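You operate a simulated robot arm through the tools that you are given. There is no shell and no other tool. Be economical: measure what you need, move in short steps, check, and stop when the job is done.

The job below is to be done with a simulated robot arm. You get a single attempt, and the scene is never put back.

## Task
Take the 40 mm steel block from the top of the mortar bench and put it on top of the mortar cube there.

It is judged by the outcome, as a careful person would: the job done as asked, and still so three seconds after it is handed in. It fails if anything else is knocked over, pushed out of place, dropped, spilled or broken.

## Robot
A 6-joint arm with a two-finger parallel gripper, fixed in place. Base frame: the origin is at the foot of the arm, x ahead of it, y to its left, z up; the work surface is at about z = 802. Readings come in mm, degrees, newtons and seconds.
With the tool pointing down near the work surface it reaches from about 240 to 640 mm from the base axis. Its first joint turns from -66.0 to 66.0 degrees. Payload 2.7 kg.
Tool frame: the origin (TCP) lies between the finger pads and is the grasp point; the fingertips stand 23 mm ahead of it; z points along the fingers, y is the line along which they close. The gripper opens to 94 mm. The fingers are 38 mm wide and 10 mm thick; the gripper's body (54 by 96 mm) begins 39 mm behind the TCP.
Orientation is told as [roll, pitch, yaw] about the base's x, y, z axes, in that order, counted from this pose: with the fingers straight down and closing along the base's y, the tool's x points along the base's -x, its y along +y and its z along -z.

## Interface
- The arm moves only by the tool nudge_tool. Its argument "targets" is one flat list of numbers, 7 for each row, row after row: the shift along the tool's x, y, z in units of 25 mm (1.0 is 25 mm), then the turn, a rotation vector about the tool's x, y, z in units of 4 degrees (1.0 is 4 degrees), then the gripper command, from -1 (fully open) to 1 (shut), values between in proportion. In form: [dx, dy, dz, wx, wy, wz, gripper, dx, dy, dz, wx, wy, wz, gripper, ...]. A call has 1 to 20 rows; each row shifts and turns the commanded pose from where the row before left it, along the tool's axes as they then stand. A call with a number of a shift or a turn outside -1 to 1 is refused whole. A row lasts 0.2 s, in which the tool goes at most 50 mm and 8.6 degrees; a call with a longer step from one row to the next is refused whole, and so is a gripper value outside its range. A pose out of reach is approached as far as the arm can. The call stops where the force on the tool passes 40 N (or 10 N more than at its start, if that is more) or the arm is blocked; 0.2 s more then pass. Each finger travels about 45 mm/s and halts on what it meets, pressing with about 35 N; the grip force reading is that of the motor and also rises with nothing between the fingers. The clock runs only during rows and for 0.2 s after the last one: add rows that do not move to give the fingers time. The reply holds the time, the measured pose of the TCP, the force on the tool along the base axes, the opening and the grip force, in the units named above and with some noise, and new pictures: "pictures" is both (left out), scene, wrist or none.
- Cameras (640 x 400 px; columns grow to the right, rows downward): "scene" is fixed at [52.4, -413.5, 1418.3]; the picture's right is [0.94, -0.35, 0.00], its down [-0.15, -0.40, -0.91] and it looks along [0.31, 0.85, -0.42] (base axes); focal length 316 px, centre (320, 200). "wrist" rides on the gripper at [-39, 0, -44] in the tool frame; the picture's right is [0.00, -1.00, 0.00], its down [0.97, 0.00, -0.24] and it looks along [0.24, 0.00, 0.97] (tool axes); focal length 218 px, centre (320, 200).
- probe_pixels(camera, pixels): for up to 12 pixels [column, row] of the newest picture of that camera ("zoom" is the newest enlarged one), the place [x, y, z] in the base frame of the surface seen there, good to about 2 mm. No time passes.
- close_up(camera, box): a new picture of the part [left, top, right, bottom] of that camera's present view, enlarged. No time passes.
- close_job(): hands the job in; it is judged then, once.

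Keep the steps short. Do not move on a guess: measure, check each grasp and each placing, and mend mistakes. In all there are 60 turns and 120 pictures (those below and enlarged ones count). Leave the gripper open and the arm clear of the work at the hand-in unless told otherwise, and finish with a single line.

The tools are called after "Request:" as name(argument=value, ...) on one line, values as JSON. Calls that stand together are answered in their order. nudge_tool: Moves the arm, as the interface text tells. Its arguments: {"type":"object","properties":{"targets":{"type":"array"},"pictures":{"type":"string","enum":["both","scene","wrist","none"]}},"required":["targets"]} The other tools are called the same way: probe_pixels (camera, pixels) gives the place of the surface under pixels of a picture; close_up (camera, box) takes an enlarged picture of a part of a camera's view; close_job () hands the job in.

At the start:

```text
time_s: 0.0
eef_pos: [360.3, 303.1, 1073.0]
tcp_rot: [0.2, -0.1, -0.1]
ft_force: [0.6, 0.2, 0.5]
gripper_width: 93.9
grip_force: 0.0
```

scene: 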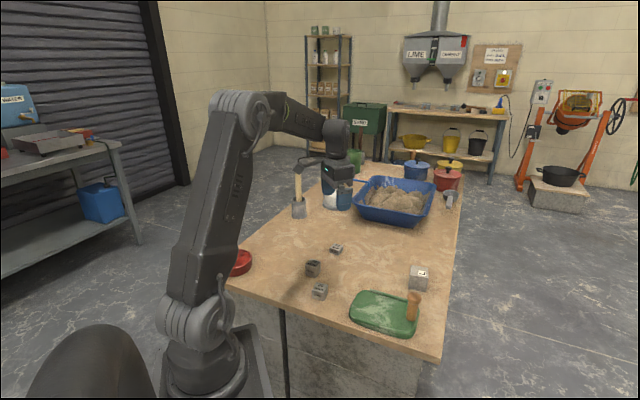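
wrist: 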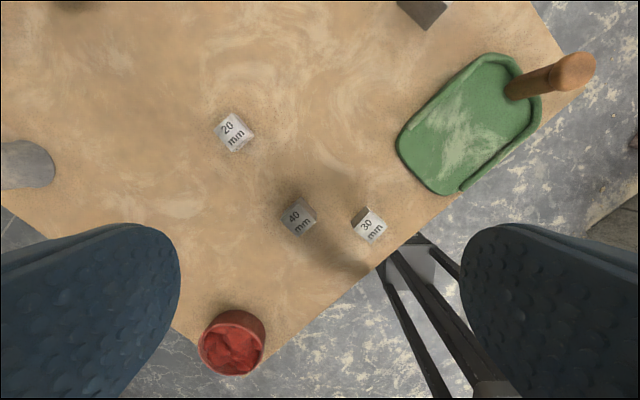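

I see three marked blocks at scene (312,268), (319,291), (336,249), and a larger grey cube at (418,278). I'll enlarge them before I measure.

Request:
close_up(camera="scene", box=[280, 230, 460, 342])

Request:
close_up(camera="wrist", box=[200, 90, 440, 240])

Request:
close_up(camera="scene", box=[280, 150, 480, 275])

```text
3.56 times, centred on (370, 286) of scene
```

zoom: 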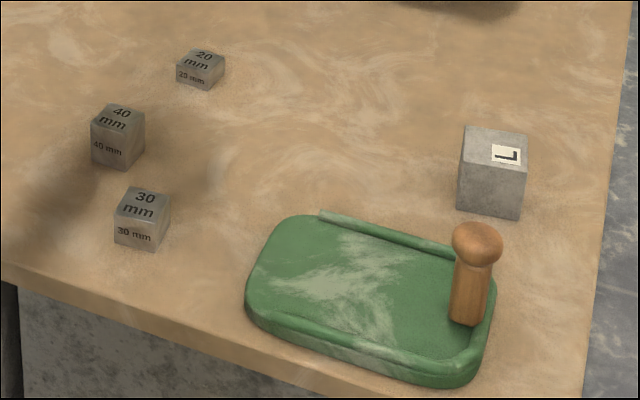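

```text
2.67 times, centred on (320, 165) of wrist
```

zoom: 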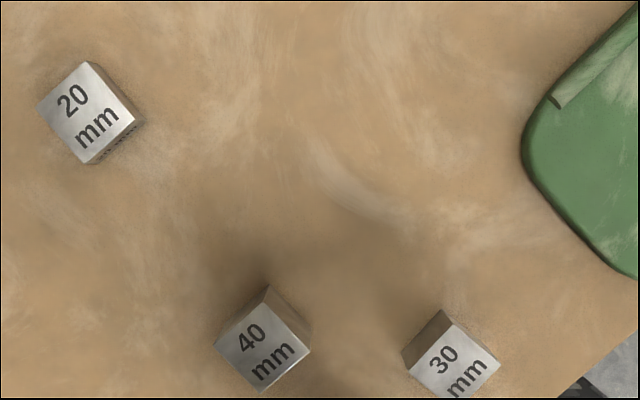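

```text
3.20 times, centred on (380, 212) of scene
```

zoom: 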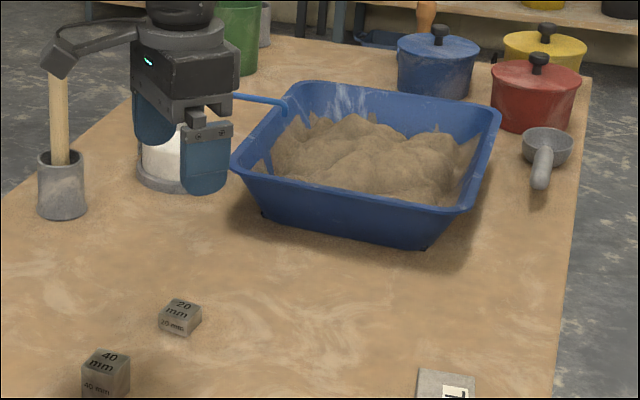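

The 40 mm block is at wrist (298,220), with the 30 mm block close to it, and the mortar cube with the label is at scene (419,272). I'll probe corners of both blocks and of the cube.

Request:
probe_pixels(camera="wrist", pixels=[[298, 220], [283, 219], [300, 206], [314, 221], [298, 234], [369, 226], [356, 221], [384, 226], [233, 132], [330, 180]])

Request:
close_up(camera="scene", box=[388, 250, 452, 290])

```text
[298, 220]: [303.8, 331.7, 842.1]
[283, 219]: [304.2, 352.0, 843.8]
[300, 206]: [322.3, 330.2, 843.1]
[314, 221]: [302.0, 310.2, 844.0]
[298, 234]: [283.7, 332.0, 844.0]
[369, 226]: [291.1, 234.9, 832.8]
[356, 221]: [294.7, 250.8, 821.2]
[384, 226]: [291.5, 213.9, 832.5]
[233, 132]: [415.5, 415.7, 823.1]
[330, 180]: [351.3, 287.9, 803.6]
```

```text
10.00 times, centred on (420, 270) of scene
```

zoom: 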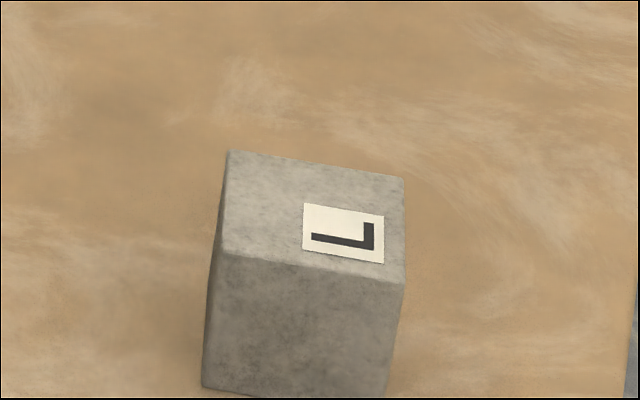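

The 40 mm block's top is at z≈843 and centred near (303,331). It is turned about 45°. Next I'll get the outline of the mortar cube's top from the zoom.

Request:
probe_pixels(camera="zoom", pixels=[[232, 156], [400, 183], [400, 277], [226, 248], [315, 215], [345, 240], [205, 385], [500, 350], [150, 350], [300, 390], [320, 100]])

Request:
close_up(camera="wrist", box=[266, 195, 330, 235])

```text
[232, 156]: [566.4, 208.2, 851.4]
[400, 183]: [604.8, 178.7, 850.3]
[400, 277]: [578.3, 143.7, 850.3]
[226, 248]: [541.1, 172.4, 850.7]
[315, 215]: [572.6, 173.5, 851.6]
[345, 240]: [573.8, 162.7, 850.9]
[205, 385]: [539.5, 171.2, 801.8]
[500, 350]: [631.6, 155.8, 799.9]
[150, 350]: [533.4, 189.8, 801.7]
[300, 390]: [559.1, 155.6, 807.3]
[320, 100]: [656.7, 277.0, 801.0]
```

```text
10.00 times, centred on (298, 215) of wrist
```

zoom: 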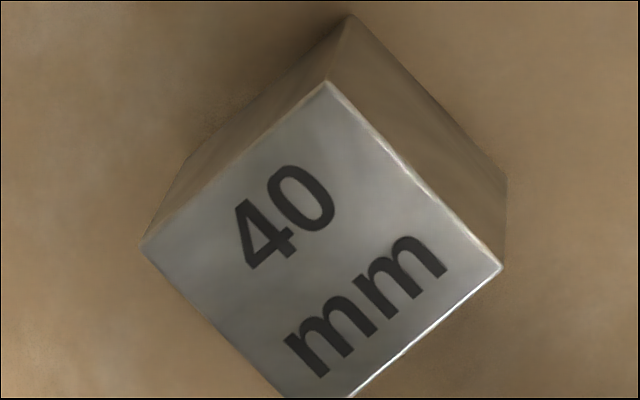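

The cube's top is at z≈851, centred near (572.6,175.8), with its edges at about -37°. Now I'll probe the 40 mm block's corners in this zoom.

Request:
probe_pixels(camera="zoom", pixels=[[147, 246], [324, 88], [496, 264], [235, 166], [410, 176], [215, 316], [420, 326], [350, 22], [500, 182]])

```text
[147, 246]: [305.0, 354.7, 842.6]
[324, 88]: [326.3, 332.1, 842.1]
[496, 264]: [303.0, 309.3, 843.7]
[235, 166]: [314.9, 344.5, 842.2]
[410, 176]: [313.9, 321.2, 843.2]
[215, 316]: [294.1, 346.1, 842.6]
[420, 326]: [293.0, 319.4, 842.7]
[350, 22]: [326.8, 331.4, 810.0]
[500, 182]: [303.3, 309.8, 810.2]
```

The 40 mm block is centred near (304,332) and about 33 mm wide. One face pair lies along 134° (yaw +44), which keeps the fingers clear of the 30 mm block. I'll check what stands near the path: the float handle, the hammer, the red tin and the 30 mm block.

Request:
probe_pixels(camera="scene", pixels=[[414, 296], [410, 318], [416, 305], [297, 180], [299, 202], [240, 258], [320, 284], [336, 246], [380, 222], [338, 165]])

```text
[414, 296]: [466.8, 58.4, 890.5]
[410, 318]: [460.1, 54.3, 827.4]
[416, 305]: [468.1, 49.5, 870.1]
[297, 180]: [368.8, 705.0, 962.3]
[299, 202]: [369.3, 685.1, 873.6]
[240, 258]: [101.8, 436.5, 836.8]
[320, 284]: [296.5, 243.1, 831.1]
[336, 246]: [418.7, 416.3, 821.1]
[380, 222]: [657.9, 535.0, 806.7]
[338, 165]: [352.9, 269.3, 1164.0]
```

The surroundings are clear. I'll move over the block, lower to z≈963 and turn the yaw to +44°.

Request:
nudge_tool(targets=[0.75, 0.39, 0, 0, 0, 0, -1, 0.75, 0.39, 0, 0, 0, 0, -1, 0.75, 0.38, 0, 0, 0, 0, -1, 0, 0, 0.4, 0, 0, -1, -1, 0, 0, 0.4, 0, 0, -1, -1, 0, 0, 0.4, 0, 0, -1, -1, 0, 0, 0.4, 0, 0, -1, -1, 0, 0, 0.4, 0, 0, -1, -1, 0, 0, 0.4, 0, 0, -1, -1, 0, 0, 0.4, 0, 0, -1, -1, 0, 0, 0.4, 0, 0, -1, -1, 0, 0, 0.4, 0, 0, -1, -1, 0, 0, 0.4, 0, 0, -1, -1, 0, 0, 0.4, 0, 0, -1, -1, 0, 0, 0, 0, 0, 0, -1])

```text
time_s: 3.2
eef_pos: [305.4, 332.0, 961.8]
tcp_rot: [0.1, -0.1, 44.0]
ft_force: [0.0, 0.0, 0.6]
gripper_width: 94.0
grip_force: 0.2
```

scene: 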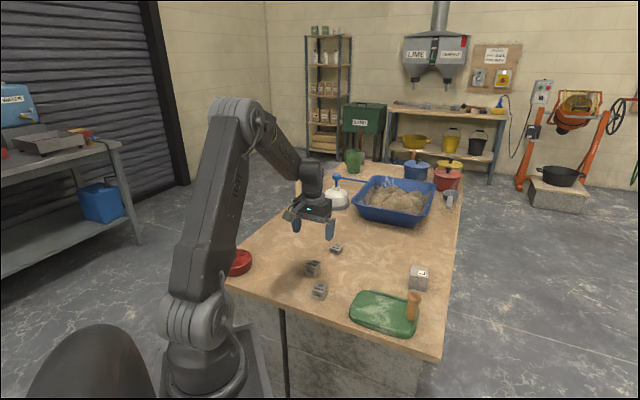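
wrist: 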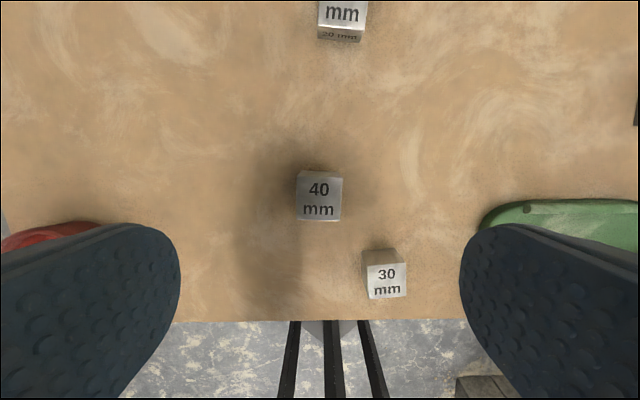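

Yaw is 44.0 and the block sits square in the wrist view at (319,196). I'll probe its corners again to check the angle and centre.

Request:
probe_pixels(camera="wrist", pixels=[[300, 175], [339, 177], [298, 217], [338, 219], [319, 196], [297, 196], [340, 196]])

Request:
close_up(camera="wrist", box=[272, 160, 368, 220])

```text
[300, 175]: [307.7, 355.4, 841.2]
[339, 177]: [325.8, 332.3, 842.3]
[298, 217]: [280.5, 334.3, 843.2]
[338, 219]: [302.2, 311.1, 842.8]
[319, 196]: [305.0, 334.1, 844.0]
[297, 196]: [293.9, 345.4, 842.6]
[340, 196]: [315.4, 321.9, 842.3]
```

```text
6.67 times, centred on (320, 190) of wrist
```

zoom: 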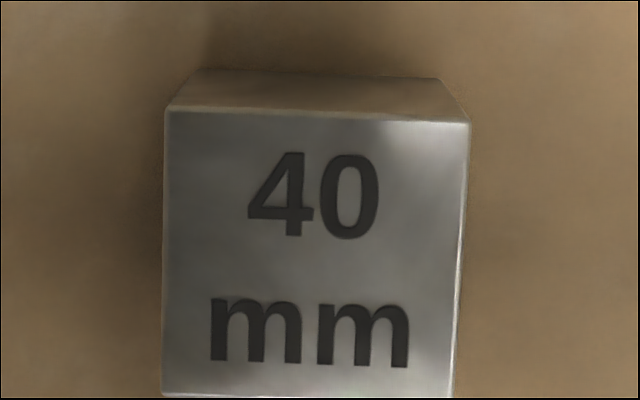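

The block is 2° off the fingers and about 1.5 mm toward tool +y. I'll correct both and lower to TCP z≈832, which leaves the fingertips at about 809.

Request:
nudge_tool(targets=[0, 0.06, 0.3, 0, 0, 0.55, -1, 0, 0, 0.7, 0, 0, 0, -1, 0, 0, 0.7, 0, 0, 0, -1, 0, 0, 0.7, 0, 0, 0, -1, 0, 0, 0.7, 0, 0, 0, -1, 0, 0, 0.7, 0, 0, 0, -1, 0, 0, 0.7, 0, 0, 0, -1, 0, 0, 0.4, 0, 0, 0, -1, 0, 0, 0.3, 0, 0, 0, -1, 0, 0, 0, 0, 0, 0, -1])

```text
time_s: 5.4
eef_pos: [303.7, 333.6, 831.1]
tcp_rot: [0.0, -0.1, 41.8]
ft_force: [0.2, 0.2, 0.0]
gripper_width: 94.0
grip_force: 0.2
```

scene: 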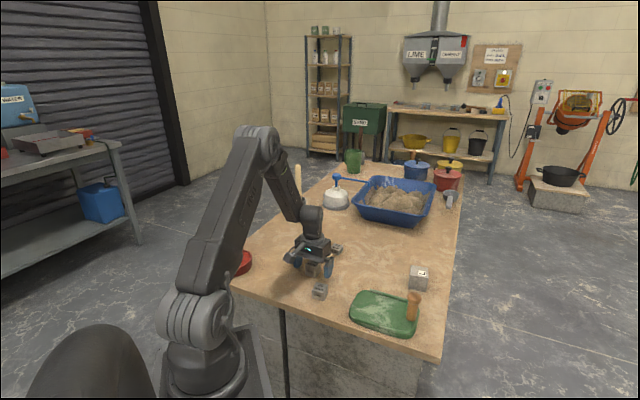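
wrist: 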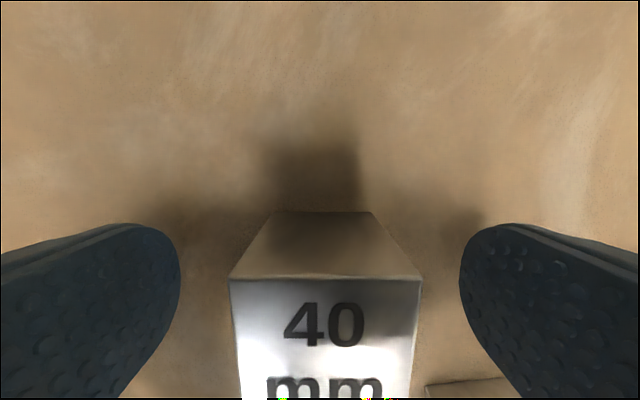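

The block is between the fingers, centred within about 1 mm, and square. I'll close the fingers.

Request:
nudge_tool(targets=[0, 0, 0, 0, 0, 0, 1, 0, 0, 0, 0, 0, 0, 1, 0, 0, 0, 0, 0, 0, 1, 0, 0, 0, 0, 0, 0, 1, 0, 0, 0, 0, 0, 0, 1, 0, 0, 0, 0, 0, 0, 1, 0, 0, 0, 0, 0, 0, 1], pictures="wrist")

```text
time_s: 7.0
eef_pos: [304.6, 332.2, 831.6]
tcp_rot: [-0.1, 0.0, 41.7]
ft_force: [1.4, -1.4, 1.0]
gripper_width: 34.8
grip_force: 34.6
```

wrist: 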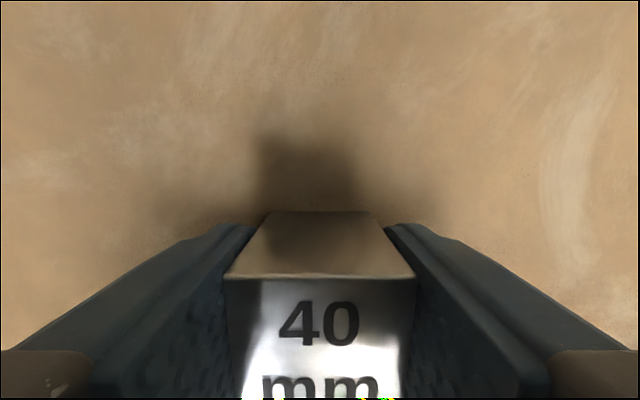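

The opening holds at 34.8 mm with a 35 N grip, so the block is held. I'll lift 100 mm straight up and check.

Request:
nudge_tool(targets=[0, 0, -0.3, 0, 0, 0, 1, 0, 0, -0.6, 0, 0, 0, 1, 0, 0, -0.6, 0, 0, 0, 1, 0, 0, -0.6, 0, 0, 0, 1, 0, 0, -0.6, 0, 0, 0, 1, 0, 0, -0.6, 0, 0, 0, 1, 0, 0, -0.5, 0, 0, 0, 1, 0, 0, -0.2, 0, 0, 0, 1, 0, 0, 0, 0, 0, 0, 1])

```text
time_s: 9.0
eef_pos: [304.0, 332.4, 930.9]
tcp_rot: [0.1, -0.2, 41.7]
ft_force: [-0.6, 0.3, -3.5]
gripper_width: 34.8
grip_force: 35.0
```

scene: 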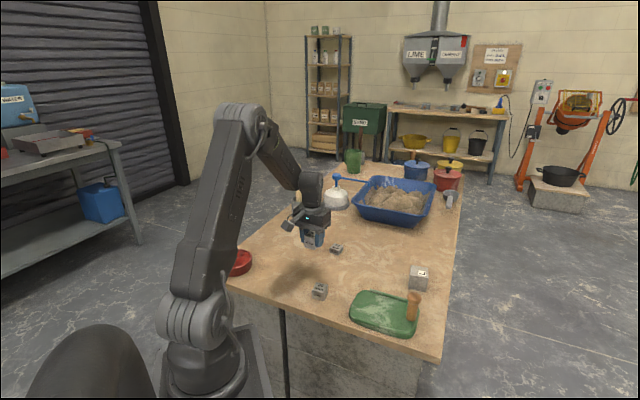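
wrist: 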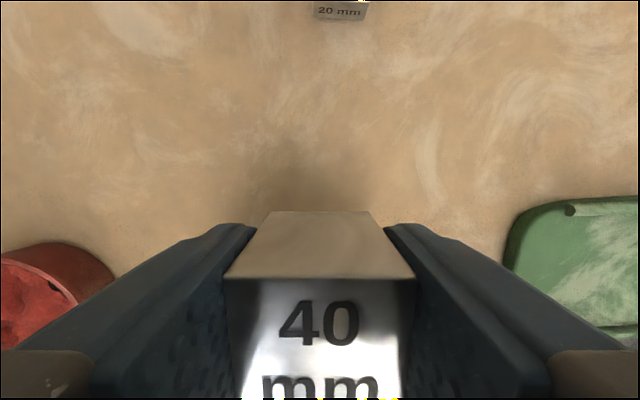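

The block is firmly held, and the load shows in the force reading. I'll turn to yaw 52.7 to match the cube's edges, then carry it level to above the cube. Its underside will be at about 901, against a cube top of 851.

Request:
nudge_tool(targets=[0, 0, 0, 0, 0, -0.917, 1, 0, 0, 0, 0, 0, -0.917, 1, 0, 0, 0, 0, 0, -0.916, 1, -0.05, -0.4, 0, 0, 0, 0, 1, -0.1, -0.8, 0, 0, 0, 0, 1, -0.1, -0.82, 0, 0, 0, 0, 1, -0.1, -0.82, 0, 0, 0, 0, 1, -0.1, -0.82, 0, 0, 0, 0, 1, -0.1, -0.82, 0, 0, 0, 0, 1, -0.1, -0.82, 0, 0, 0, 0, 1, -0.1, -0.82, 0, 0, 0, 0, 1, -0.1, -0.82, 0, 0, 0, 0, 1, -0.1, -0.82, 0, 0, 0, 0, 1, -0.1, -0.82, 0, 0, 0, 0, 1, -0.1, -0.82, 0, 0, 0, 0, 1, -0.1, -0.82, 0, 0, 0, 0, 1, -0.1, -0.82, 0, 0, 0, 0, 1, -0.1, -0.8, 0, 0, 0, 0, 1, -0.08, -0.5, 0, 0, 0, 0, 1, 0, 0, 0, 0, 0, 0, 1])

```text
time_s: 13.2
eef_pos: [572.1, 179.0, 931.0]
tcp_rot: [-0.1, 0.0, 52.8]
ft_force: [0.3, -0.5, -3.2]
gripper_width: 35.0
grip_force: 34.7
```

scene: 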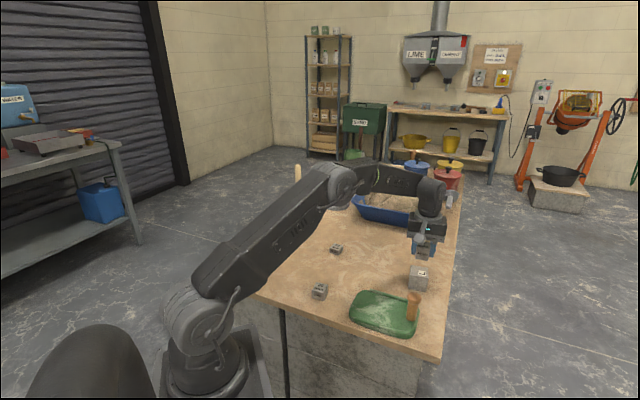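
wrist: 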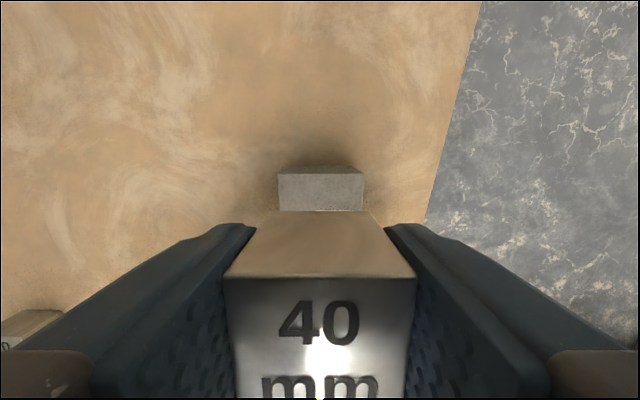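

The block now hangs above the cube. I'll probe the cube's visible far edge and side edges, and the held block, in the wrist and scene views.

Request:
probe_pixels(camera="wrist", pixels=[[281, 176], [361, 176], [320, 176], [280, 200], [361, 200], [282, 207], [360, 207], [230, 281], [409, 281], [320, 285]])

Request:
close_up(camera="scene", box=[380, 225, 476, 285])

Request:
close_up(camera="wrist", box=[256, 150, 384, 230])

```text
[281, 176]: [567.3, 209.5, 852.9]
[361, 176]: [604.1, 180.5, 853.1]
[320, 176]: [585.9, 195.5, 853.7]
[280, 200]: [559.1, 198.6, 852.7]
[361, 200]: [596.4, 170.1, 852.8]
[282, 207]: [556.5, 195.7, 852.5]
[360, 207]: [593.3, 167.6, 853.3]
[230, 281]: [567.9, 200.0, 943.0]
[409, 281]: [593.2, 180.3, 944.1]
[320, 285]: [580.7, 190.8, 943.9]
```

```text
6.67 times, centred on (428, 255) of scene
```

zoom: 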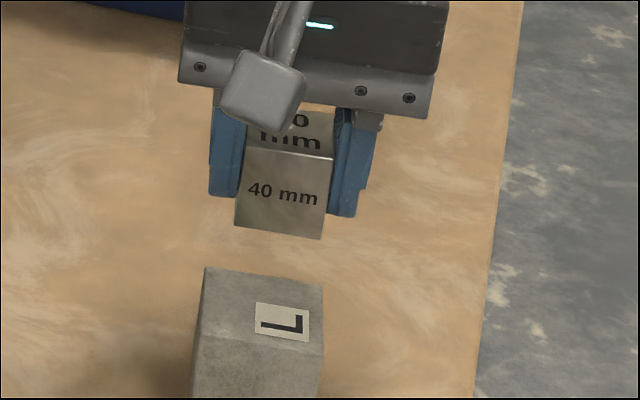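

```text
5.00 times, centred on (320, 190) of wrist
```

zoom: 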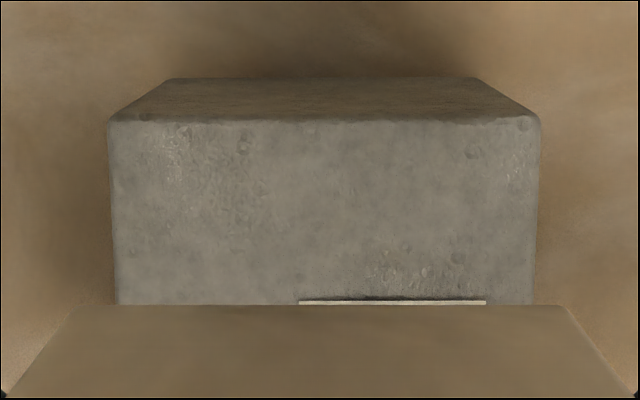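

The cube and block agree in angle within 1°, and their centres within about 1–2 mm. I'll shift 1.5 mm along tool -y, lower 45 mm to leave a gap of a few millimetres, and look.

Request:
nudge_tool(targets=[0, -0.06, 0.2, 0, 0, 0, 1, 0, 0, 0.4, 0, 0, 0, 1, 0, 0, 0.4, 0, 0, 0, 1, 0, 0, 0.4, 0, 0, 0, 1, 0, 0, 0.25, 0, 0, 0, 1, 0, 0, 0.15, 0, 0, 0, 1, 0, 0, 0, 0, 0, 0, 1])

Request:
close_up(camera="scene", box=[380, 240, 460, 290])

```text
time_s: 14.8
eef_pos: [574.1, 176.7, 887.8]
tcp_rot: [0.1, -0.1, 52.8]
ft_force: [-0.7, -0.1, -4.8]
gripper_width: 34.8
grip_force: 35.2
```

scene: 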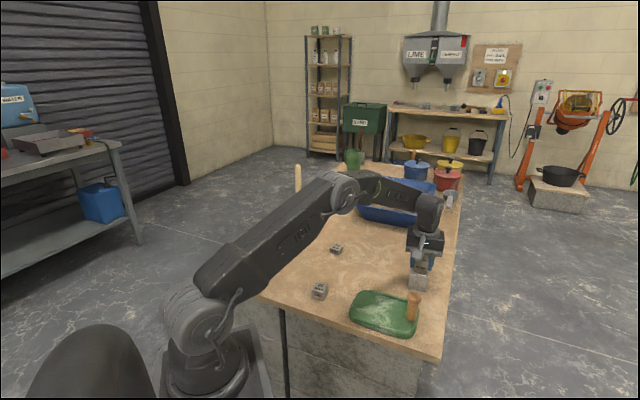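
wrist: 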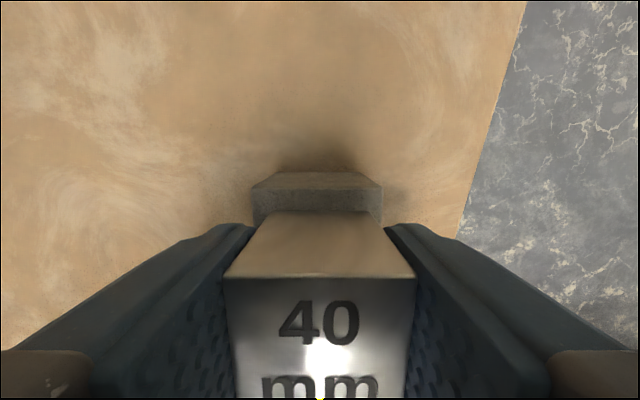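

```text
8.00 times, centred on (420, 265) of scene
```

zoom: 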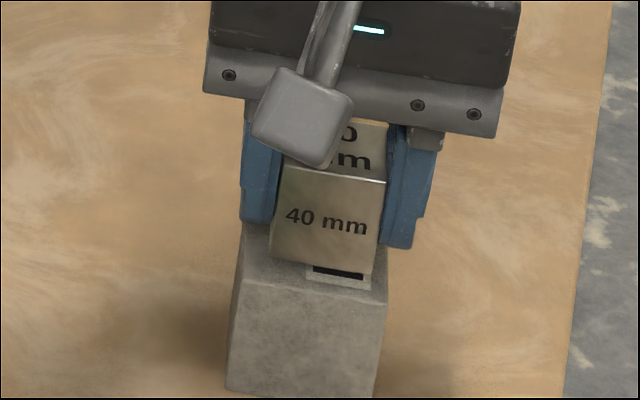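

The gap is about 6 mm. The block sits about 1.5 mm too far toward tool -y: the wrist shows the cube's middle at 317.5 against 320.5. I'll shift back 1.5 mm and lower 5 mm.

Request:
nudge_tool(targets=[0, 0.06, 0, 0, 0, 0, 1, 0, 0, 0.1, 0, 0, 0, 1, 0, 0, 0.06, 0, 0, 0, 1, 0, 0, 0.04, 0, 0, 0, 1, 0, 0, 0, 0, 0, 0, 1], pictures="wrist")

Request:
close_up(camera="scene", box=[380, 240, 460, 290])

```text
time_s: 16.0
eef_pos: [572.0, 176.3, 881.5]
tcp_rot: [0.0, -0.2, 52.8]
ft_force: [-0.3, 0.2, -4.0]
gripper_width: 34.9
grip_force: 34.9
```

wrist: 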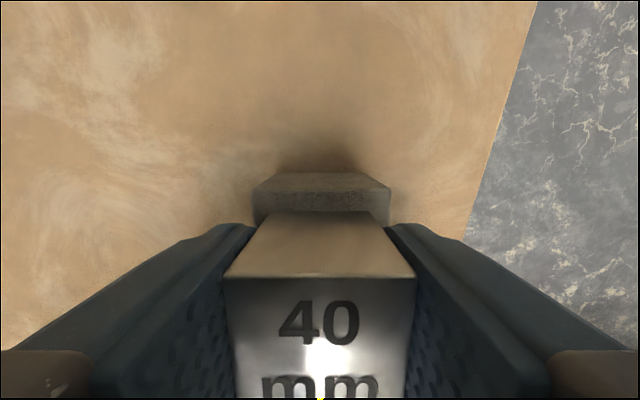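

```text
8.00 times, centred on (420, 265) of scene
```

zoom: 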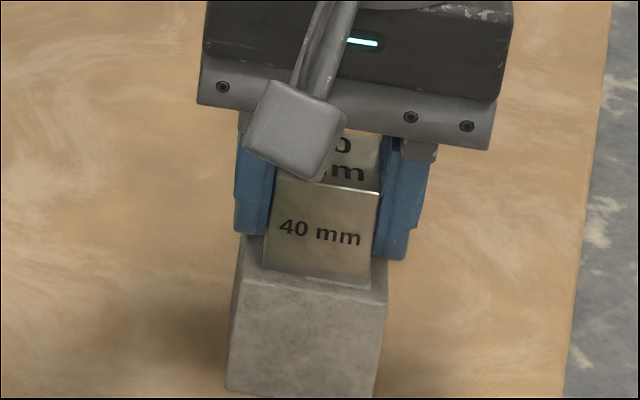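

The block is centred now and almost touching. I'll lower in 0.5 mm steps until the force shows contact.

Request:
nudge_tool(targets=[0, 0, 0.02, 0, 0, 0, 1, 0, 0, 0.02, 0, 0, 0, 1, 0, 0, 0, 0, 0, 0, 1], pictures="none")

```text
time_s: 16.8
eef_pos: [573.5, 177.6, 881.3]
tcp_rot: [-0.1, -0.1, 52.8]
ft_force: [-2.0, -0.2, 2.1]
gripper_width: 34.8
grip_force: 34.7
```

The vertical force went from -4 to +2 N, so the block is touching. I'll lower 0.25 mm more to be sure it's seated.

Request:
nudge_tool(targets=[0, 0, 0.01, 0, 0, 0, 1, 0, 0, 0, 0, 0, 0, 1], pictures="wrist")

Request:
close_up(camera="scene", box=[380, 240, 460, 290])

```text
time_s: 17.4
eef_pos: [572.9, 176.9, 881.4]
tcp_rot: [0.0, -0.2, 52.8]
ft_force: [-1.2, 0.9, 5.5]
gripper_width: 34.4
grip_force: 35.0
```

wrist: 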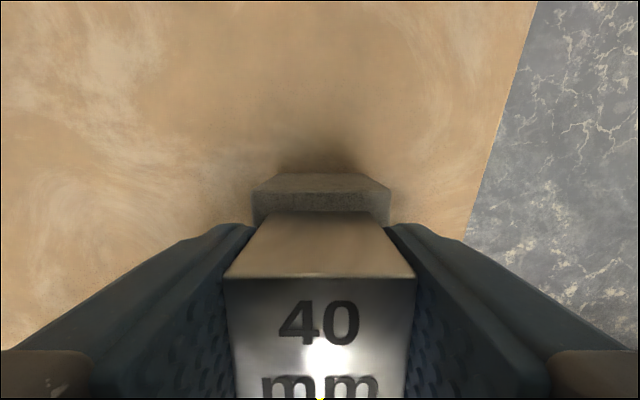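

```text
8.00 times, centred on (420, 265) of scene
```

zoom: 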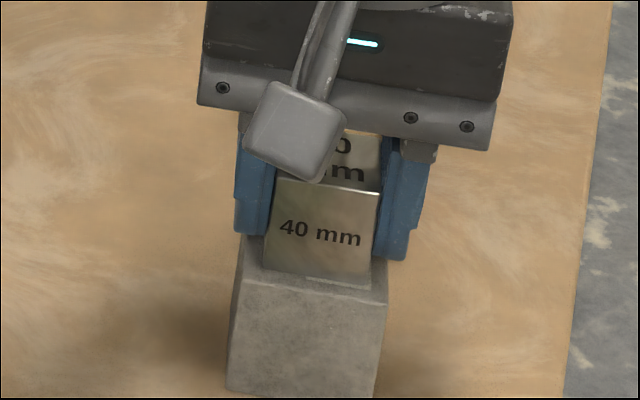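

The block is seated, with about 9 N resting on the cube. I'll open the fingers gradually and hold still.

Request:
nudge_tool(targets=[0, 0, 0, 0, 0, 0, 0.22, 0, 0, 0, 0, 0, 0, 0.15, 0, 0, 0, 0, 0, 0, 0.05, 0, 0, 0, 0, 0, 0, -0.1, 0, 0, 0, 0, 0, 0, -0.3, 0, 0, 0, 0, 0, 0, -0.6, 0, 0, 0, 0, 0, 0, -0.6, 0, 0, 0, 0, 0, 0, -0.6])

Request:
close_up(camera="scene", box=[380, 240, 460, 290])

```text
time_s: 19.2
eef_pos: [572.3, 177.0, 880.5]
tcp_rot: [0.1, -0.1, 52.8]
ft_force: [0.8, 0.0, 0.1]
gripper_width: 75.4
grip_force: 0.1
```

scene: 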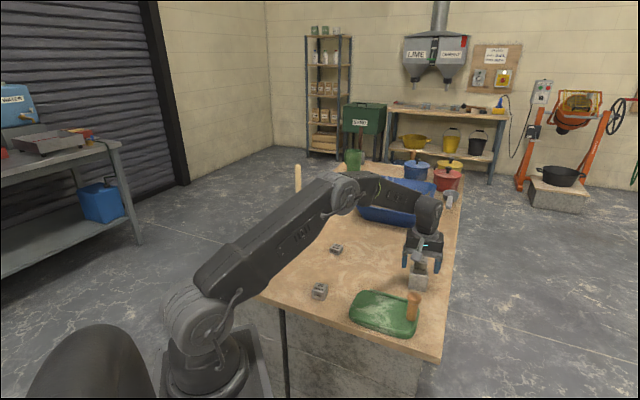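
wrist: 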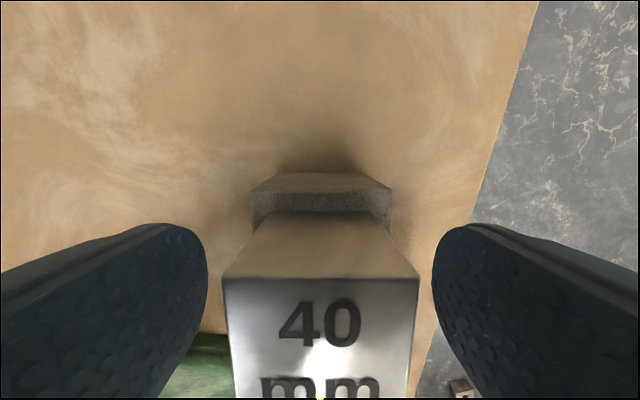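

```text
8.00 times, centred on (420, 265) of scene
```

zoom: 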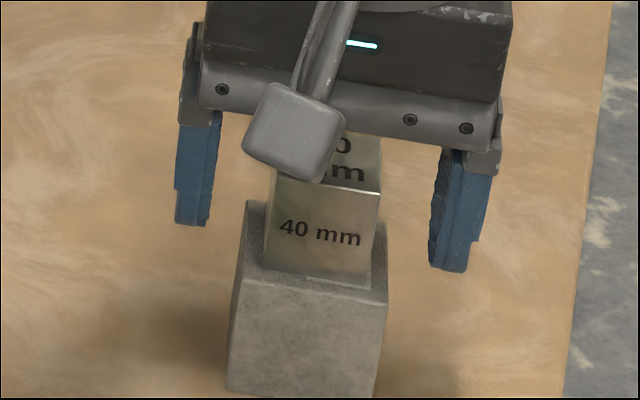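

The fingers are free and the block stands centred on the cube. I'll rise straight up about 120 mm, then draw back toward the base (tool +x) so the arm is clear.

Request:
nudge_tool(targets=[0, 0, -0.2, 0, 0, 0, -0.8, 0, 0, -0.5, 0, 0, 0, -1, 0, 0, -0.6, 0, 0, 0, -1, 0, 0, -0.6, 0, 0, 0, -1, 0, 0, -0.6, 0, 0, 0, -1, 0, 0, -0.6, 0, 0, 0, -1, 0, 0, -0.6, 0, 0, 0, -1, 0, 0, -0.6, 0, 0, 0, -1, 0, 0, -0.5, 0, 0, 0, -1, 0.4, 0.4, 0, 0, 0, 0, -1, 0.5, 0.6, 0, 0, 0, 0, -1, 0.5, 0.6, 0, 0, 0, 0, -1, 0.5, 0.6, 0, 0, 0, 0, -1, 0.5, 0.6, 0, 0, 0, 0, -1, 0.5, 0.6, 0, 0, 0, 0, -1, 0.3, 0.4, 0, 0, 0, 0, -1, 0, 0, 0, 0, 0, 0, -1])

Request:
close_up(camera="scene", box=[380, 240, 460, 290])

```text
time_s: 22.8
eef_pos: [449.0, 171.9, 1000.8]
tcp_rot: [0.0, -0.1, 52.8]
ft_force: [-0.8, -0.1, 0.0]
gripper_width: 93.9
grip_force: 0.0
```

scene: 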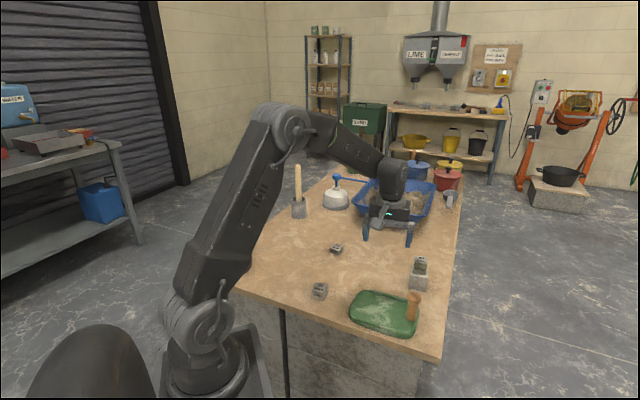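
wrist: 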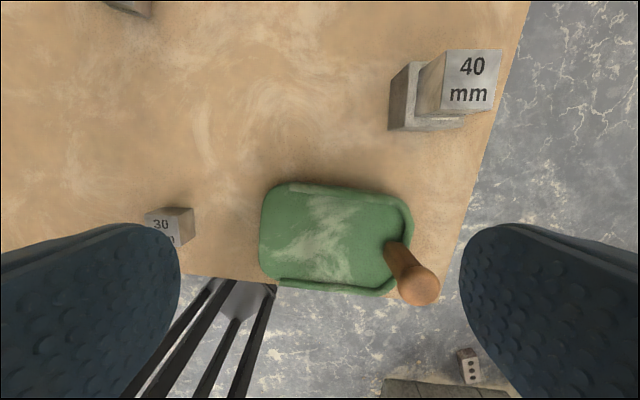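

```text
8.00 times, centred on (420, 265) of scene
```

zoom: 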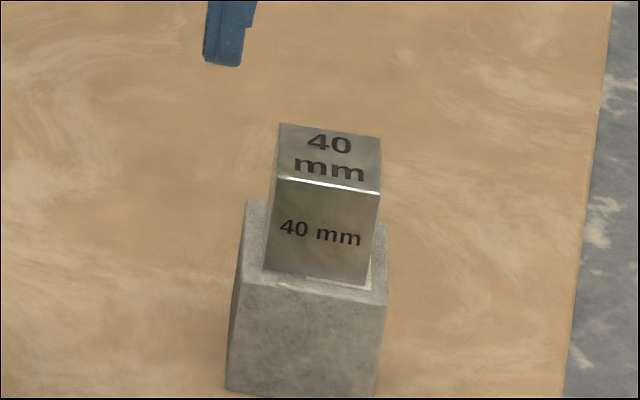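

The block stands square and centred on the mortar cube. The gripper is open and clear, and nothing else has moved. I'm handing in.

Request:
close_job()

```text
The job is handed in.
```

The 40 mm steel block is standing square and centred on top of the mortar cube, with the gripper open, the arm clear and nothing else disturbed.
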